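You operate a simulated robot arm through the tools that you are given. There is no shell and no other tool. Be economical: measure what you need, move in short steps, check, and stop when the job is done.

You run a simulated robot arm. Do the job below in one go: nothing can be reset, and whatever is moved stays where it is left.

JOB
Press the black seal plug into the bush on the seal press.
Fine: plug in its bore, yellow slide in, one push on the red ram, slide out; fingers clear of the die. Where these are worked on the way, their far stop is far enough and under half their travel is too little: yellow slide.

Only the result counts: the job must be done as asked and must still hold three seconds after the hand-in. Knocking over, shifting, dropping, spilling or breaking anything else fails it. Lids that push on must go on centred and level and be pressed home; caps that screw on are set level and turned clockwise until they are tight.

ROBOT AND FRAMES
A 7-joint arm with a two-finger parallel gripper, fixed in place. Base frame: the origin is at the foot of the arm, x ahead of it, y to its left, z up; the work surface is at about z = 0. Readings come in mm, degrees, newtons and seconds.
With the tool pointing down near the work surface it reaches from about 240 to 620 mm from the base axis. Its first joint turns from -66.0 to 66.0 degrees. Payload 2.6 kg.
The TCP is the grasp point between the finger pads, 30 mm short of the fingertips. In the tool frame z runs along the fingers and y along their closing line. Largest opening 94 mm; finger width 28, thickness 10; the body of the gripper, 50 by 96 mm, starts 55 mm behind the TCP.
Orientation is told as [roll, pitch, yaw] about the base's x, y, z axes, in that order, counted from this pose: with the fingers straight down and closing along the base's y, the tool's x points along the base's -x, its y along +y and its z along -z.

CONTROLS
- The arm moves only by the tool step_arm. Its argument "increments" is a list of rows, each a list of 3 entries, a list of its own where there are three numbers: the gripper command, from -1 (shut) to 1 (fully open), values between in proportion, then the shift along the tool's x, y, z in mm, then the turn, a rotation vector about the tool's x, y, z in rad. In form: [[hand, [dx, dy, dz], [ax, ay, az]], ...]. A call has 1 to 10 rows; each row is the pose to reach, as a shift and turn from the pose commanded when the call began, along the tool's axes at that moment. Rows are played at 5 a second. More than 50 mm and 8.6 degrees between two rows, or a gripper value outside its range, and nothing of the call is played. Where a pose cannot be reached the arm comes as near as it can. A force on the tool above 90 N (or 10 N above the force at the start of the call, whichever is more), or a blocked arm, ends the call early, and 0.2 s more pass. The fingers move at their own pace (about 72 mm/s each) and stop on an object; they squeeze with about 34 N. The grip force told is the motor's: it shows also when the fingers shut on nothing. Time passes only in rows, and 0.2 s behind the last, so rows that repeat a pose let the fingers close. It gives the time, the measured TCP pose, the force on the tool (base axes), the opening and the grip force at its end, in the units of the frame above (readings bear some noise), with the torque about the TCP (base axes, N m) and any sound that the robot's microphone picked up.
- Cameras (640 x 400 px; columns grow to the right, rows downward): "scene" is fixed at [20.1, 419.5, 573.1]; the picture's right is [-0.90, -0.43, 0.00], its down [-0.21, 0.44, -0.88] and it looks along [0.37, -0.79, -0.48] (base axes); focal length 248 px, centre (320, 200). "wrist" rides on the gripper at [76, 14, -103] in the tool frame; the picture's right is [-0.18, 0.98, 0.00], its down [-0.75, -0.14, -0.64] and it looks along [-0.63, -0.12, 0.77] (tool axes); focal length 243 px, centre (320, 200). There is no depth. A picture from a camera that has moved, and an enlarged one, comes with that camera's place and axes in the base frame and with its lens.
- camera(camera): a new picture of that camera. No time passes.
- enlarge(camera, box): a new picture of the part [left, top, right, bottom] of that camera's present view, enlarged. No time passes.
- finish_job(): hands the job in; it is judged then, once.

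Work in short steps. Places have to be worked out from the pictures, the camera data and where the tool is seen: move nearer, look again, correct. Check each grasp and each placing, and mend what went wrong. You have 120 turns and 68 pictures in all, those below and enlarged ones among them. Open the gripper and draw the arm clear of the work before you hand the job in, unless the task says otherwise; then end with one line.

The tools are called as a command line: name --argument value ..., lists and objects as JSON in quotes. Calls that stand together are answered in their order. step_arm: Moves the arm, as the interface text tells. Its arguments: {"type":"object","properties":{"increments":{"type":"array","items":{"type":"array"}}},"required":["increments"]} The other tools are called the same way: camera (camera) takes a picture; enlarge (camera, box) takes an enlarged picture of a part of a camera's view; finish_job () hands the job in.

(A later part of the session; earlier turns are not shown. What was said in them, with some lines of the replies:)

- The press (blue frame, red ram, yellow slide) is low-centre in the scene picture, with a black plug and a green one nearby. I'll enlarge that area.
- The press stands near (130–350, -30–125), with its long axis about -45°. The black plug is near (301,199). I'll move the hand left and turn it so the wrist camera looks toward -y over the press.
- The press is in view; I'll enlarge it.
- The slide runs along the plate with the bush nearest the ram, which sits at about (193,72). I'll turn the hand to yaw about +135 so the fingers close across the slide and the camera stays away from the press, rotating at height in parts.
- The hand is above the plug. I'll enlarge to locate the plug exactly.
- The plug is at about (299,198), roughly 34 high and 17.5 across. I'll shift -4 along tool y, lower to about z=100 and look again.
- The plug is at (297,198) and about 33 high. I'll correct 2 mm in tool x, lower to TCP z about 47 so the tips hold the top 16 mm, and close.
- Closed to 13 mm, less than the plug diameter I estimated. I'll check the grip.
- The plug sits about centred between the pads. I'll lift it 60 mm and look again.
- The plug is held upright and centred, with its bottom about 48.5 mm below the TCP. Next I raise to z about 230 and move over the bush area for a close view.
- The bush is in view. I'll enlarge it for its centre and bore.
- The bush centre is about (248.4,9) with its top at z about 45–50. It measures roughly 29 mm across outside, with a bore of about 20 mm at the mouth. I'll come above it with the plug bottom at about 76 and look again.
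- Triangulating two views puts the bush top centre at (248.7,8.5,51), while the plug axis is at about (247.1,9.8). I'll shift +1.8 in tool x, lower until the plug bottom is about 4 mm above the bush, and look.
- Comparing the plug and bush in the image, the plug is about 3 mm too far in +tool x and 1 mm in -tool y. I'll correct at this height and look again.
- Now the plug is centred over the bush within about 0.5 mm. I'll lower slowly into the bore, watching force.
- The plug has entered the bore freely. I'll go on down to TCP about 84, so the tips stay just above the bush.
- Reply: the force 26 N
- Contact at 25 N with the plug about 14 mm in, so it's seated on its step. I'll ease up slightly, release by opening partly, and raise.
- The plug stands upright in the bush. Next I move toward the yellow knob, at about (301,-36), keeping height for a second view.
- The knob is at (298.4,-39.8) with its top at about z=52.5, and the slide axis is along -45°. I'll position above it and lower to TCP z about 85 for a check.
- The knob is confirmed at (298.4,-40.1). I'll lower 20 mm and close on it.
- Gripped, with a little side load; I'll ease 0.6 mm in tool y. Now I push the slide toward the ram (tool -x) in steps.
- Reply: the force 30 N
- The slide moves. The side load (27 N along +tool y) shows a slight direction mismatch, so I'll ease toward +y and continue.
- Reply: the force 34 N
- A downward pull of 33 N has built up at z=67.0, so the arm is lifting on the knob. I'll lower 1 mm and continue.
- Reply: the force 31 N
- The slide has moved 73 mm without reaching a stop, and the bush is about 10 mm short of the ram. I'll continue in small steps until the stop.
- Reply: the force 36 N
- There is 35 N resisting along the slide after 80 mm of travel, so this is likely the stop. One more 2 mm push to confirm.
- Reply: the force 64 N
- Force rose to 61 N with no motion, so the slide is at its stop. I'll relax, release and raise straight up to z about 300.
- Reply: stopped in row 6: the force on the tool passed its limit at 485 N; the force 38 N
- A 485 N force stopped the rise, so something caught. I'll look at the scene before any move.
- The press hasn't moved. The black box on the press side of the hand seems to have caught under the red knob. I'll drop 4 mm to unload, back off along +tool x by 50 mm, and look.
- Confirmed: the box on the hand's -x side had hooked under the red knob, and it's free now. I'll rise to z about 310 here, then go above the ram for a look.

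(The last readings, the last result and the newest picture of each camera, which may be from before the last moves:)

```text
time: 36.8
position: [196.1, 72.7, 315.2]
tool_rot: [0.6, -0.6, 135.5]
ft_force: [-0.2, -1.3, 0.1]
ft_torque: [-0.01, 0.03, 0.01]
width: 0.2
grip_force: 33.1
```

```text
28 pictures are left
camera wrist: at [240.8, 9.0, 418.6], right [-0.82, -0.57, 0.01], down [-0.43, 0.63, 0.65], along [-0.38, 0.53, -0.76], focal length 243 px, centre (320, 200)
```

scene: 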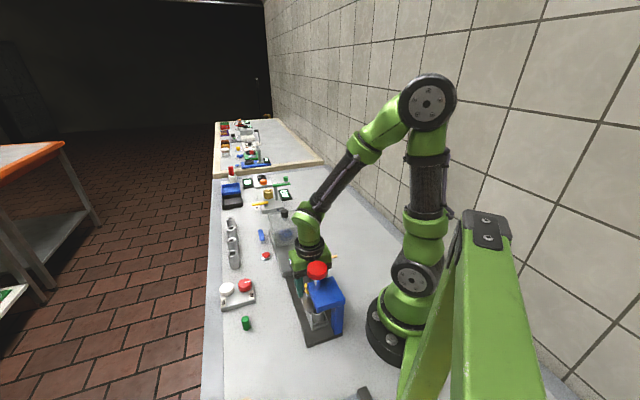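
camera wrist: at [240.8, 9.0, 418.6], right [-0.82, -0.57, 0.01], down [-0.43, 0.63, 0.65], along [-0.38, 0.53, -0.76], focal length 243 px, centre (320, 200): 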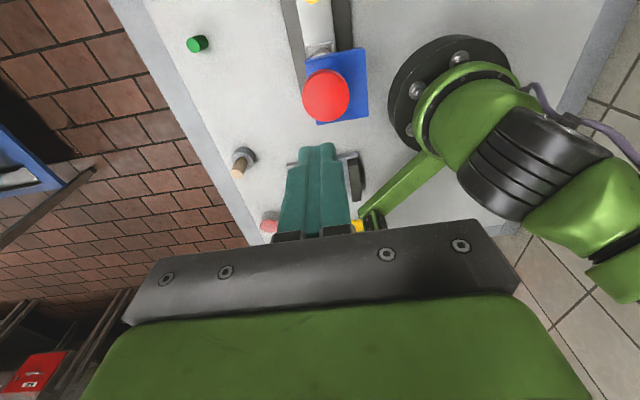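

The red knob top is at about (191.5,66), z around 183, which agrees with the bush now under it. I'll centre over it and lower the closed tips to about 10 mm above the knob.

step_arm --increments '[[-1, [1, 7.5, 0], [0, 0, 0]], [-1, [1, 7.5, 35], [0, 0, 0]], [-1, [1, 7.5, 65], [0, 0, 0]], [-1, [1, 7.5, 85], [0, 0, 0]], [-1, [1, 7.5, 85], [0, 0, 0]]]'

enlarge --camera "wrist" --box '[220, 40, 420, 200]'

enlarge --camera "scene" --box '[270, 225, 370, 345]'

```text
time: 38.0
position: [190.8, 65.5, 232.1]
tool_rot: [0.5, -0.6, 135.5]
ft_force: [0.1, 0.2, -0.3]
ft_torque: [0.0, 0.01, 0.01]
width: 0.0
grip_force: 32.7
```

```text
2.50 times, centred on (320, 120) of wrist
camera zoom: at [236.0, 1.8, 333.8], right [-0.82, -0.57, 0.01], down [-0.43, 0.63, 0.65], along [-0.38, 0.53, -0.76], focal length 606 px, centre (320, 400)
```

zoom: 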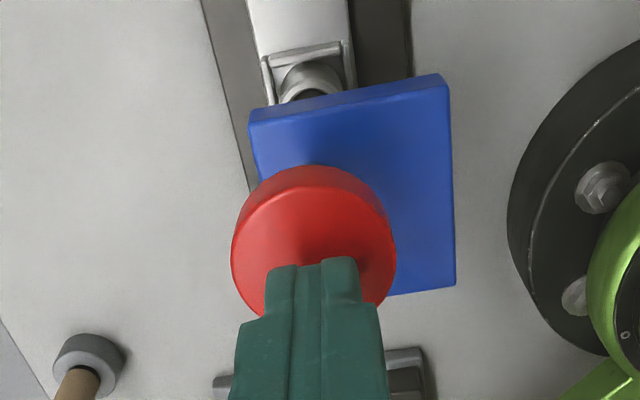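

```text
3.33 times, centred on (320, 285) of scene
camera zoom: at [20.1, 419.5, 573.1], right [-0.9, -0.43, 0.0], down [-0.21, 0.44, -0.88], along [0.37, -0.79, -0.48], focal length 826 px, centre (320, -83)
```

zoom: 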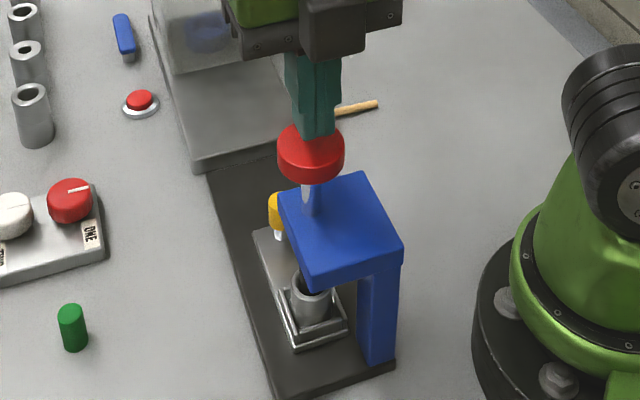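

The tips are over the knob, and the bush sits under the ram. I'll lower slowly to find contact and then press on in a single stroke.

step_arm --increments '[[-1, [0, 0, 5], [0, 0, 0]], [-1, [0, 0, 10], [0, 0, 0]], [-1, [0, 0, 14], [0, 0, 0]], [-1, [0, 0, 18], [0, 0, 0]], [-1, [0, 0, 22], [0, 0, 0]], [-1, [0, 0, 26], [0, 0, 0]]]'

```text
time: 39.4
position: [190.6, 65.5, 207.2]
tool_rot: [0.5, -0.7, 135.4]
ft_force: [-5.0, -7.0, 26.2]
ft_torque: [-0.46, -0.13, 0.0]
width: 0.0
grip_force: 33.0
```

In contact at 26 N with the tips at about 177. I continue the push downward.

step_arm --increments '[[-1, [0, 0, 3], [0, 0, 0]], [-1, [0, 0, 6], [0, 0, 0]], [-1, [0, 0, 9], [0, 0, 0]], [-1, [0, 0, 12], [0, 0, 0]], [-1, [0, 0, 15], [0, 0, 0]], [-1, [0, 0, 18], [0, 0, 0]], [-1, [0, 0, 21], [0, 0, 0]], [-1, [0, 0, 24], [0, 0, 0]]]'

enlarge --camera "scene" --box '[270, 225, 370, 345]'

```text
time: 39.9
position: [190.6, 66.8, 207.9]
tool_rot: [0.2, -0.5, 135.1]
ft_force: [-15.3, -6.6, 28.6]
ft_torque: [-0.48, 0.16, -0.2]
width: 0.0
grip_force: 33.3
stopped in row 2: the force on the tool passed its limit at 102 N (the readings are from after the stop); the commanded pose is now the measured one
```

```text
3.33 times, centred on (320, 285) of scene
camera zoom: at [20.0, 419.5, 573.1], right [-0.9, -0.43, 0.0], down [-0.21, 0.44, -0.88], along [0.37, -0.79, -0.48], focal length 826 px, centre (320, -83)
```

zoom: 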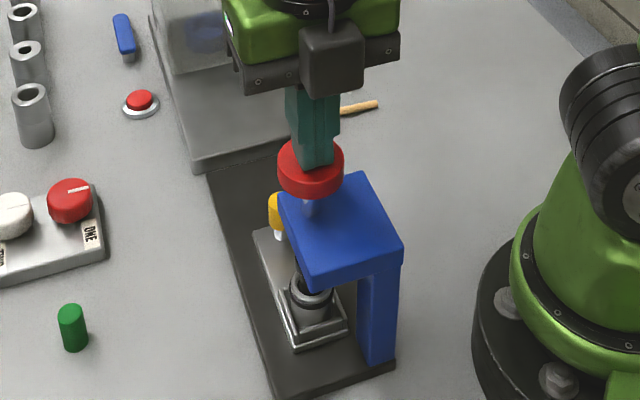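

The ram descended about 13 mm and hit resistance at 102 N. I'll enlarge the bush to see how far the plug has gone.

enlarge --camera "scene" --box '[300, 270, 340, 330]'

```text
6.67 times, centred on (320, 300) of scene
camera zoom: at [20.0, 419.5, 573.1], right [-0.9, -0.43, 0.0], down [-0.21, 0.44, -0.88], along [0.37, -0.79, -0.48], focal length 1652 px, centre (320, -467)
```

zoom: 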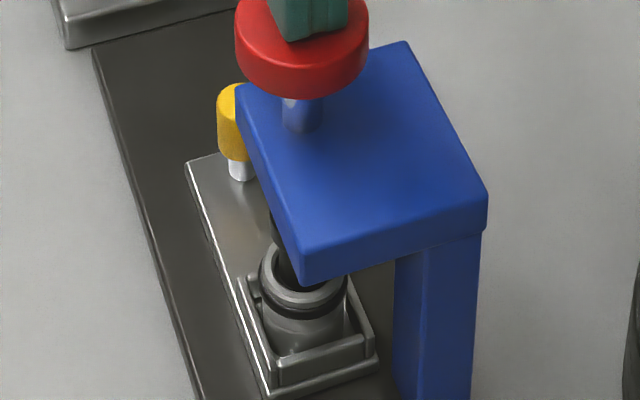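

The plug's top is hidden by the head. I'll keep pushing without lifting, in small increments.

step_arm --increments '[[-1, [0, 0, 1.5], [0, 0, 0]], [-1, [0, 0, 3], [0, 0, 0]], [-1, [0, 0, 4], [0, 0, 0]], [-1, [0, 0, 5], [0, 0, 0]], [-1, [0, 0, 6], [0, 0, 0]]]'

```text
time: 40.5
position: [191.2, 66.7, 206.5]
tool_rot: [0.0, -0.7, 134.8]
ft_force: [-14.0, -6.7, 28.4]
ft_torque: [-0.49, 0.16, -0.16]
width: 0.1
grip_force: 33.2
stopped in row 2: the force on the tool passed its limit at 98 N (the readings are from after the stop); the commanded pose is now the measured one
```

It moves little. I'll try finer increments so a steady force just under the limit is held longer.

step_arm --increments '[[-1, [0, 0, 0.5], [0, 0, 0]], [-1, [0, 0, 0.9], [0, 0, 0]], [-1, [0, 0, 1.2], [0, 0, 0]], [-1, [0, 0, 1.4], [0, 0, 0]], [-1, [0, 0, 1.6], [0, 0, 0]], [-1, [0, 0, 1.8], [0, 0, 0]], [-1, [0, 0, 2], [0, 0, 0]], [-1, [0, 0, 2.2], [0, 0, 0]], [-1, [0, 0, 2.4], [0, 0, 0]], [-1, [0, 0, 2.6], [0, 0, 0]]]'

enlarge --camera "scene" --box '[300, 270, 340, 330]'

```text
time: 42.2
position: [192.6, 66.9, 207.6]
tool_rot: [-0.2, -0.6, 134.5]
ft_force: [-13.0, -7.2, 27.9]
ft_torque: [-0.51, 0.14, -0.18]
width: 0.1
grip_force: 33.2
stopped in row 8: the force on the tool passed its limit at 91 N (the readings are from after the stop); the commanded pose is now the measured one
```

```text
6.67 times, centred on (320, 300) of scene
camera zoom: at [20.0, 419.5, 573.1], right [-0.9, -0.43, 0.0], down [-0.21, 0.44, -0.88], along [0.37, -0.79, -0.48], focal length 1652 px, centre (320, -467)
```

zoom: 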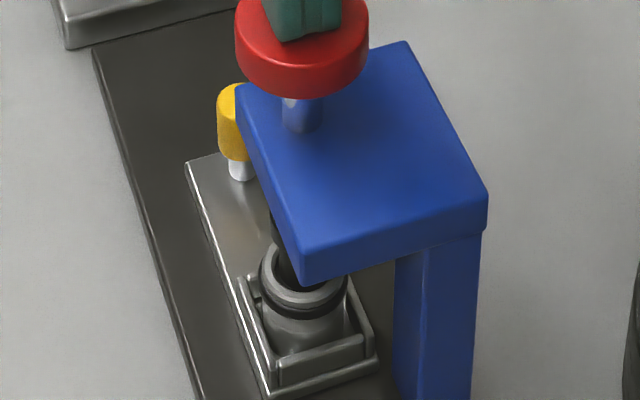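

It holds still at 91–102 N, which looks like a hard stop with a spring of about 28 N. I'll check the bush from the wrist camera before lifting.

enlarge --camera "wrist" --box '[270, 20, 390, 120]'

```text
4.00 times, centred on (330, 70) of wrist
camera zoom: at [235.7, 1.7, 309.1], right [-0.83, -0.56, 0.0], down [-0.42, 0.63, 0.65], along [-0.36, 0.54, -0.76], focal length 970 px, centre (280, 720)
```

zoom: 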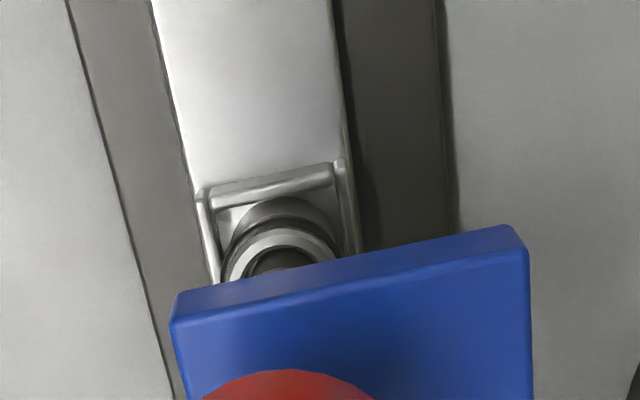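

The bush now shows a black band under its rim and the plug no longer stands out. I'll lift off the ram straight up and check.

step_arm --increments '[[-1, [0, 0, -5], [0, 0, 0]], [-1, [0, 0, -12], [0, 0, 0]], [-1, [0, 0, -25], [0, 0, 0]], [-1, [0, 0, -60], [0, 0, 0]], [-1, [0, 0, -100], [0, 0, 0]]]'

enlarge --camera "scene" --box '[300, 270, 340, 330]'

```text
time: 43.4
position: [193.8, 65.9, 306.0]
tool_rot: [-0.2, -0.6, 134.5]
ft_force: [0.4, 0.2, 0.0]
ft_torque: [-0.01, 0.02, -0.03]
width: 0.2
grip_force: 33.5
```

```text
6.67 times, centred on (320, 300) of scene
camera zoom: at [20.1, 419.5, 573.1], right [-0.9, -0.43, 0.0], down [-0.21, 0.44, -0.88], along [0.37, -0.79, -0.48], focal length 1652 px, centre (320, -467)
```

zoom: 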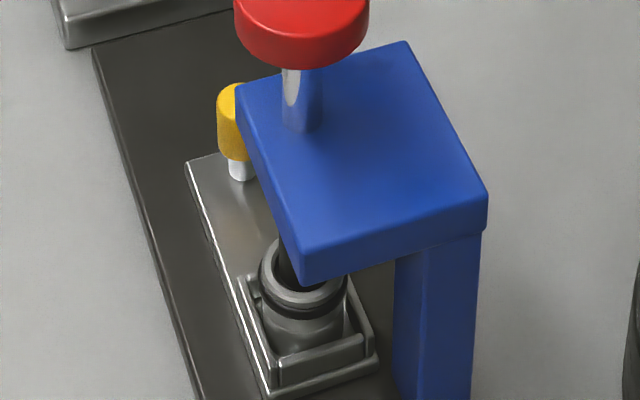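

The ram sprang back and the bush keeps its new band. Now I go out along +tool x at height, to descend away from the red knob and approach the yellow knob low.

step_arm --increments '[[0.1, [40, 0, 0], [0, 0, 0]], [0.1, [80, 0, 0], [0, 0, 0]], [0.1, [123, 0.4, 0], [0, 0, 0]], [0.1, [123, 0.4, 45], [0, 0, 0]], [0.1, [123, 0.4, 90], [0, 0, 0]], [0.1, [123, 0.4, 135], [0, 0, 0]], [0.1, [123, 0.4, 180], [0, 0, 0]], [0.1, [123, 0.4, 215], [0, 0, 0]], [0.1, [123, 0.4, 215], [0, 0, 0]]]'

camera --camera "wrist"

enlarge --camera "scene" --box '[270, 225, 350, 325]'

```text
time: 45.4
position: [278.7, -21.0, 92.0]
tool_rot: [-0.1, -0.6, 134.6]
ft_force: [-0.3, -0.2, -0.5]
ft_torque: [0.01, 0.04, -0.01]
width: 51.7
grip_force: 0.1
```

```text
20 pictures are left
camera wrist: at [322.3, -87.1, 193.7], right [-0.83, -0.56, 0.0], down [-0.42, 0.63, 0.65], along [-0.36, 0.54, -0.76], focal length 243 px, centre (320, 200)
```

wrist: 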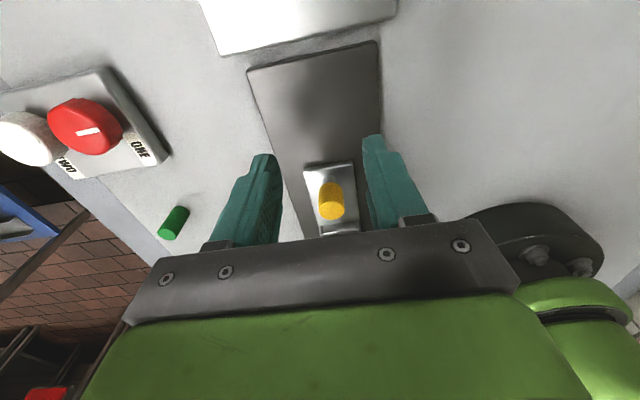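

```text
4.00 times, centred on (310, 275) of scene
camera zoom: at [20.1, 419.5, 573.1], right [-0.9, -0.43, 0.0], down [-0.21, 0.44, -0.88], along [0.37, -0.79, -0.48], focal length 991 px, centre (360, -100)
```

zoom: 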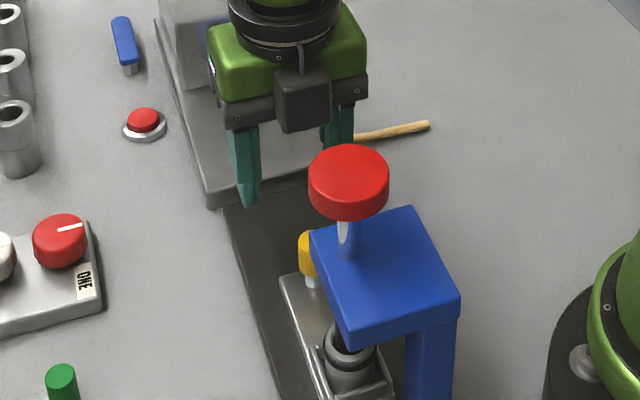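

The knob is at about (243,14.5), straight along -tool x by 51 mm. I'll lower to z 66 here, slide over to straddle it, and close.

step_arm --increments '[[0.1, [0, 0, 13], [0, 0, 0]], [0.1, [0, 0, 26], [0, 0, 0]], [0.1, [-17, 0, 26], [0, 0, 0]], [0.1, [-34, 0, 26], [0, 0, 0]], [0.1, [-50, 0, 26], [0, 0, 0]], [0.1, [-50, 0, 26], [0, 0, 0]]]'

enlarge --camera "wrist" --box '[220, 80, 420, 220]'

```text
time: 46.8
position: [242.9, 16.2, 65.3]
tool_rot: [-0.1, -0.6, 134.6]
ft_force: [-0.4, 0.0, -0.8]
ft_torque: [0.01, 0.0, -0.02]
width: 51.6
grip_force: 0.1
```

```text
2.86 times, centred on (320, 150) of wrist
camera zoom: at [285.8, -49.3, 167.7], right [-0.83, -0.56, 0.0], down [-0.42, 0.63, 0.65], along [-0.36, 0.54, -0.76], focal length 693 px, centre (320, 343)
```

zoom: 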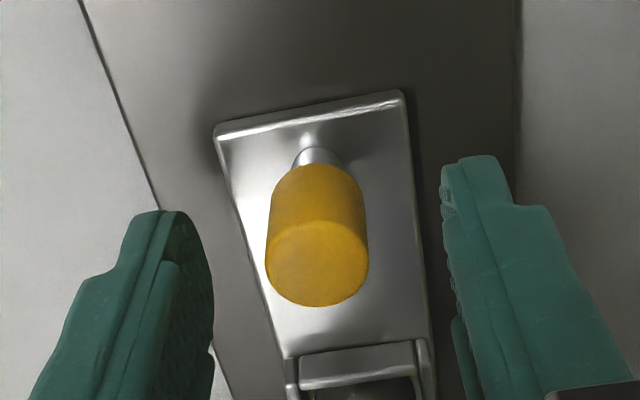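

The knob is centred between the fingers. I'll close and pull the slide out along +tool x.

step_arm --increments '[[-1, [0, 0, 0], [0, 0, 0]], [-1, [0, 0, 0], [0, 0, 0]], [-1, [0, 0, 0], [0, 0, 0]], [-1, [4, 0, 0], [0, 0, 0]], [-1, [10, 0, 0], [0, 0, 0]], [-1, [16, 0, 0], [0, 0, 0]], [-1, [22, 0, 0], [0, 0, 0]], [-1, [28, 0, 0], [0, 0, 0]]]'

```text
time: 48.6
position: [261.4, -5.2, 65.7]
tool_rot: [-0.1, -0.5, 134.6]
ft_force: [-19.7, -18.5, 57.6]
ft_torque: [-0.92, 0.54, -0.38]
width: 19.2
grip_force: 45.0
```

The slide follows, but I'm pressing down with 58 N. I'll raise about 1.2 mm and ease 1 mm in +y, then continue.

step_arm --increments '[[-1, [0, 0.6, -0.8], [0, 0, 0]], [-1, [4, 1, -1.2], [0, 0, 0]], [-1, [10, 1, -1.2], [0, 0, 0]], [-1, [16, 1, -1.2], [0, 0, 0]], [-1, [22, 1, -1.2], [0, 0, 0]]]'

step_arm --increments '[[-1, [4, 0, 0], [0, 0, 0]], [-1, [10, 0, 0], [0, 0, 0]], [-1, [16, 0, 0], [0, 0, 0]], [-1, [20, 0, 0], [0, 0, 0]]]'

```text
time: 49.8
position: [277.0, -18.6, 66.3]
tool_rot: [-0.2, -0.6, 134.8]
ft_force: [5.5, 7.1, 9.3]
ft_torque: [-0.17, 0.75, 0.08]
width: 19.0
grip_force: 45.1
```

```text
time: 50.8
position: [291.2, -34.4, 64.6]
tool_rot: [-0.2, -0.5, 134.8]
ft_force: [14.7, 15.2, 9.8]
ft_torque: [-0.04, 0.64, 0.21]
width: 18.9
grip_force: 45.0
```

The slide has moved about 70 mm. I'll continue to the out stop.

step_arm --increments '[[-1, [4, -0.6, 0], [0, 0, 0]], [-1, [8, -0.6, 0], [0, 0, 0]], [-1, [10, -0.6, 0], [0, 0, 0]], [-1, [12, -0.6, 0], [0, 0, 0]], [-1, [13.5, -0.6, 0], [0, 0, 0]]]'

enlarge --camera "scene" --box '[270, 225, 350, 325]'

```text
time: 52.0
position: [299.5, -42.6, 65.2]
tool_rot: [0.0, -0.8, 134.4]
ft_force: [-13.7, 25.5, 51.7]
ft_torque: [-0.61, 0.02, 0.32]
width: 18.9
grip_force: 44.7
```

```text
4.00 times, centred on (310, 275) of scene
camera zoom: at [19.9, 419.5, 573.1], right [-0.9, -0.43, 0.0], down [-0.21, 0.44, -0.88], along [0.37, -0.79, -0.48], focal length 991 px, centre (360, -100)
```

zoom: 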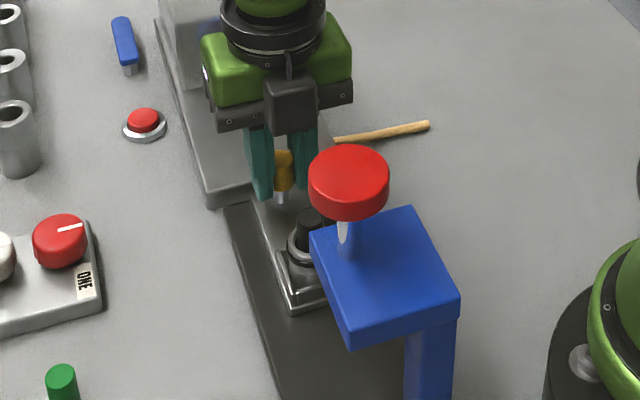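

The out stop is reached, but the plug still seems to stand out of the bush. Close-up.

enlarge --camera "scene" --box '[285, 262, 325, 307]'

```text
8.89 times, centred on (305, 284) of scene
camera zoom: at [19.9, 419.5, 573.1], right [-0.9, -0.43, 0.0], down [-0.21, 0.44, -0.88], along [0.37, -0.79, -0.48], focal length 2203 px, centre (453, -551)
```

zoom: 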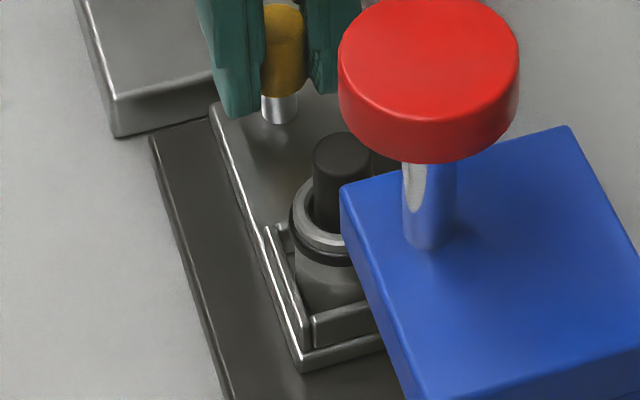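

The band on the bush appeared with the push and has stayed, so the press operation took. The plug is upright in its bore and the slide is back at its out stop. I'll release the knob and rise clear.

step_arm --increments '[[-1, [-0.8, 0, -1], [0, 0, 0]], [-0.5, [-0.8, 0, -1], [0, 0, 0]], [0.1, [-0.8, 0, -1], [0, 0, 0]], [0.1, [-0.8, 0, -1], [0, 0, 0]], [0.1, [-0.8, 0, -30], [0, 0, 0]], [0.1, [-0.8, 0, -75], [0, 0, 0]], [0.1, [-0.8, 0, -120], [0, 0, 0]], [0.1, [-0.8, 0, -165], [0, 0, 0]], [0.1, [-0.8, 0, -210], [0, 0, 0]], [0.1, [-0.8, 0, -210], [0, 0, 0]]]'

enlarge --camera "wrist" --box '[240, 20, 400, 140]'

enlarge --camera "scene" --box '[270, 225, 350, 325]'

```text
time: 54.2
position: [301.7, -45.4, 274.3]
tool_rot: [0.0, -0.6, 134.6]
ft_force: [-0.3, -0.5, 0.8]
ft_torque: [0.0, -0.01, 0.0]
width: 51.8
grip_force: 0.1
```

```text
3.33 times, centred on (320, 80) of wrist
camera zoom: at [344.8, -111.1, 376.3], right [-0.83, -0.56, 0.0], down [-0.43, 0.63, 0.65], along [-0.36, 0.54, -0.76], focal length 809 px, centre (320, 600)
```

zoom: 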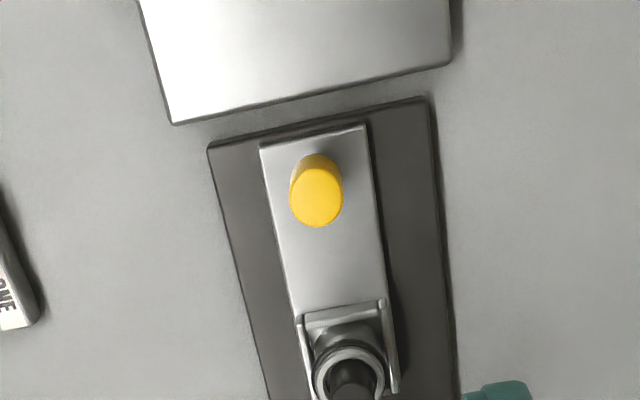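

```text
4.00 times, centred on (310, 275) of scene
camera zoom: at [20.1, 419.5, 573.1], right [-0.9, -0.43, 0.0], down [-0.21, 0.44, -0.88], along [0.37, -0.79, -0.48], focal length 991 px, centre (360, -100)
```

zoom: 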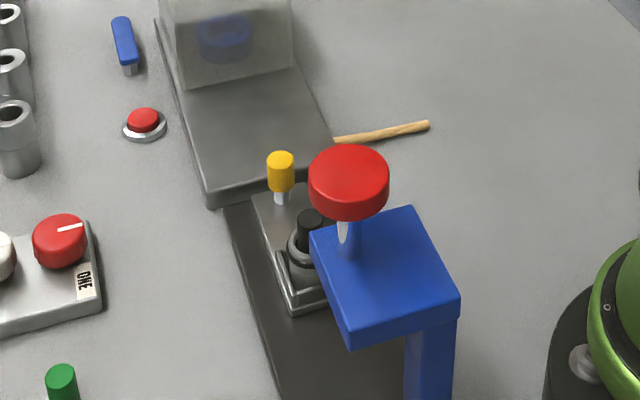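

The slide is fully out, the ram is up, the plug stands upright in the bush with the band still in place, and the neighbouring items are undisturbed. The hand is open and clear, so I'm handing in.

finish_job

```text
The job is handed in.
```

I handed the job in: the plug is in the bush bore, the slide went in to its stop, the ram was pushed once to its hard stop, the slide is back out, and the hand is open and clear. Two doubts: about 18 mm of plug still stands above the bush, so I judged the press complete from the black band that appeared on the bush and the ram's hard stop; and the hand once caught under the red ram knob at 485 N, with no visible shift or damage.
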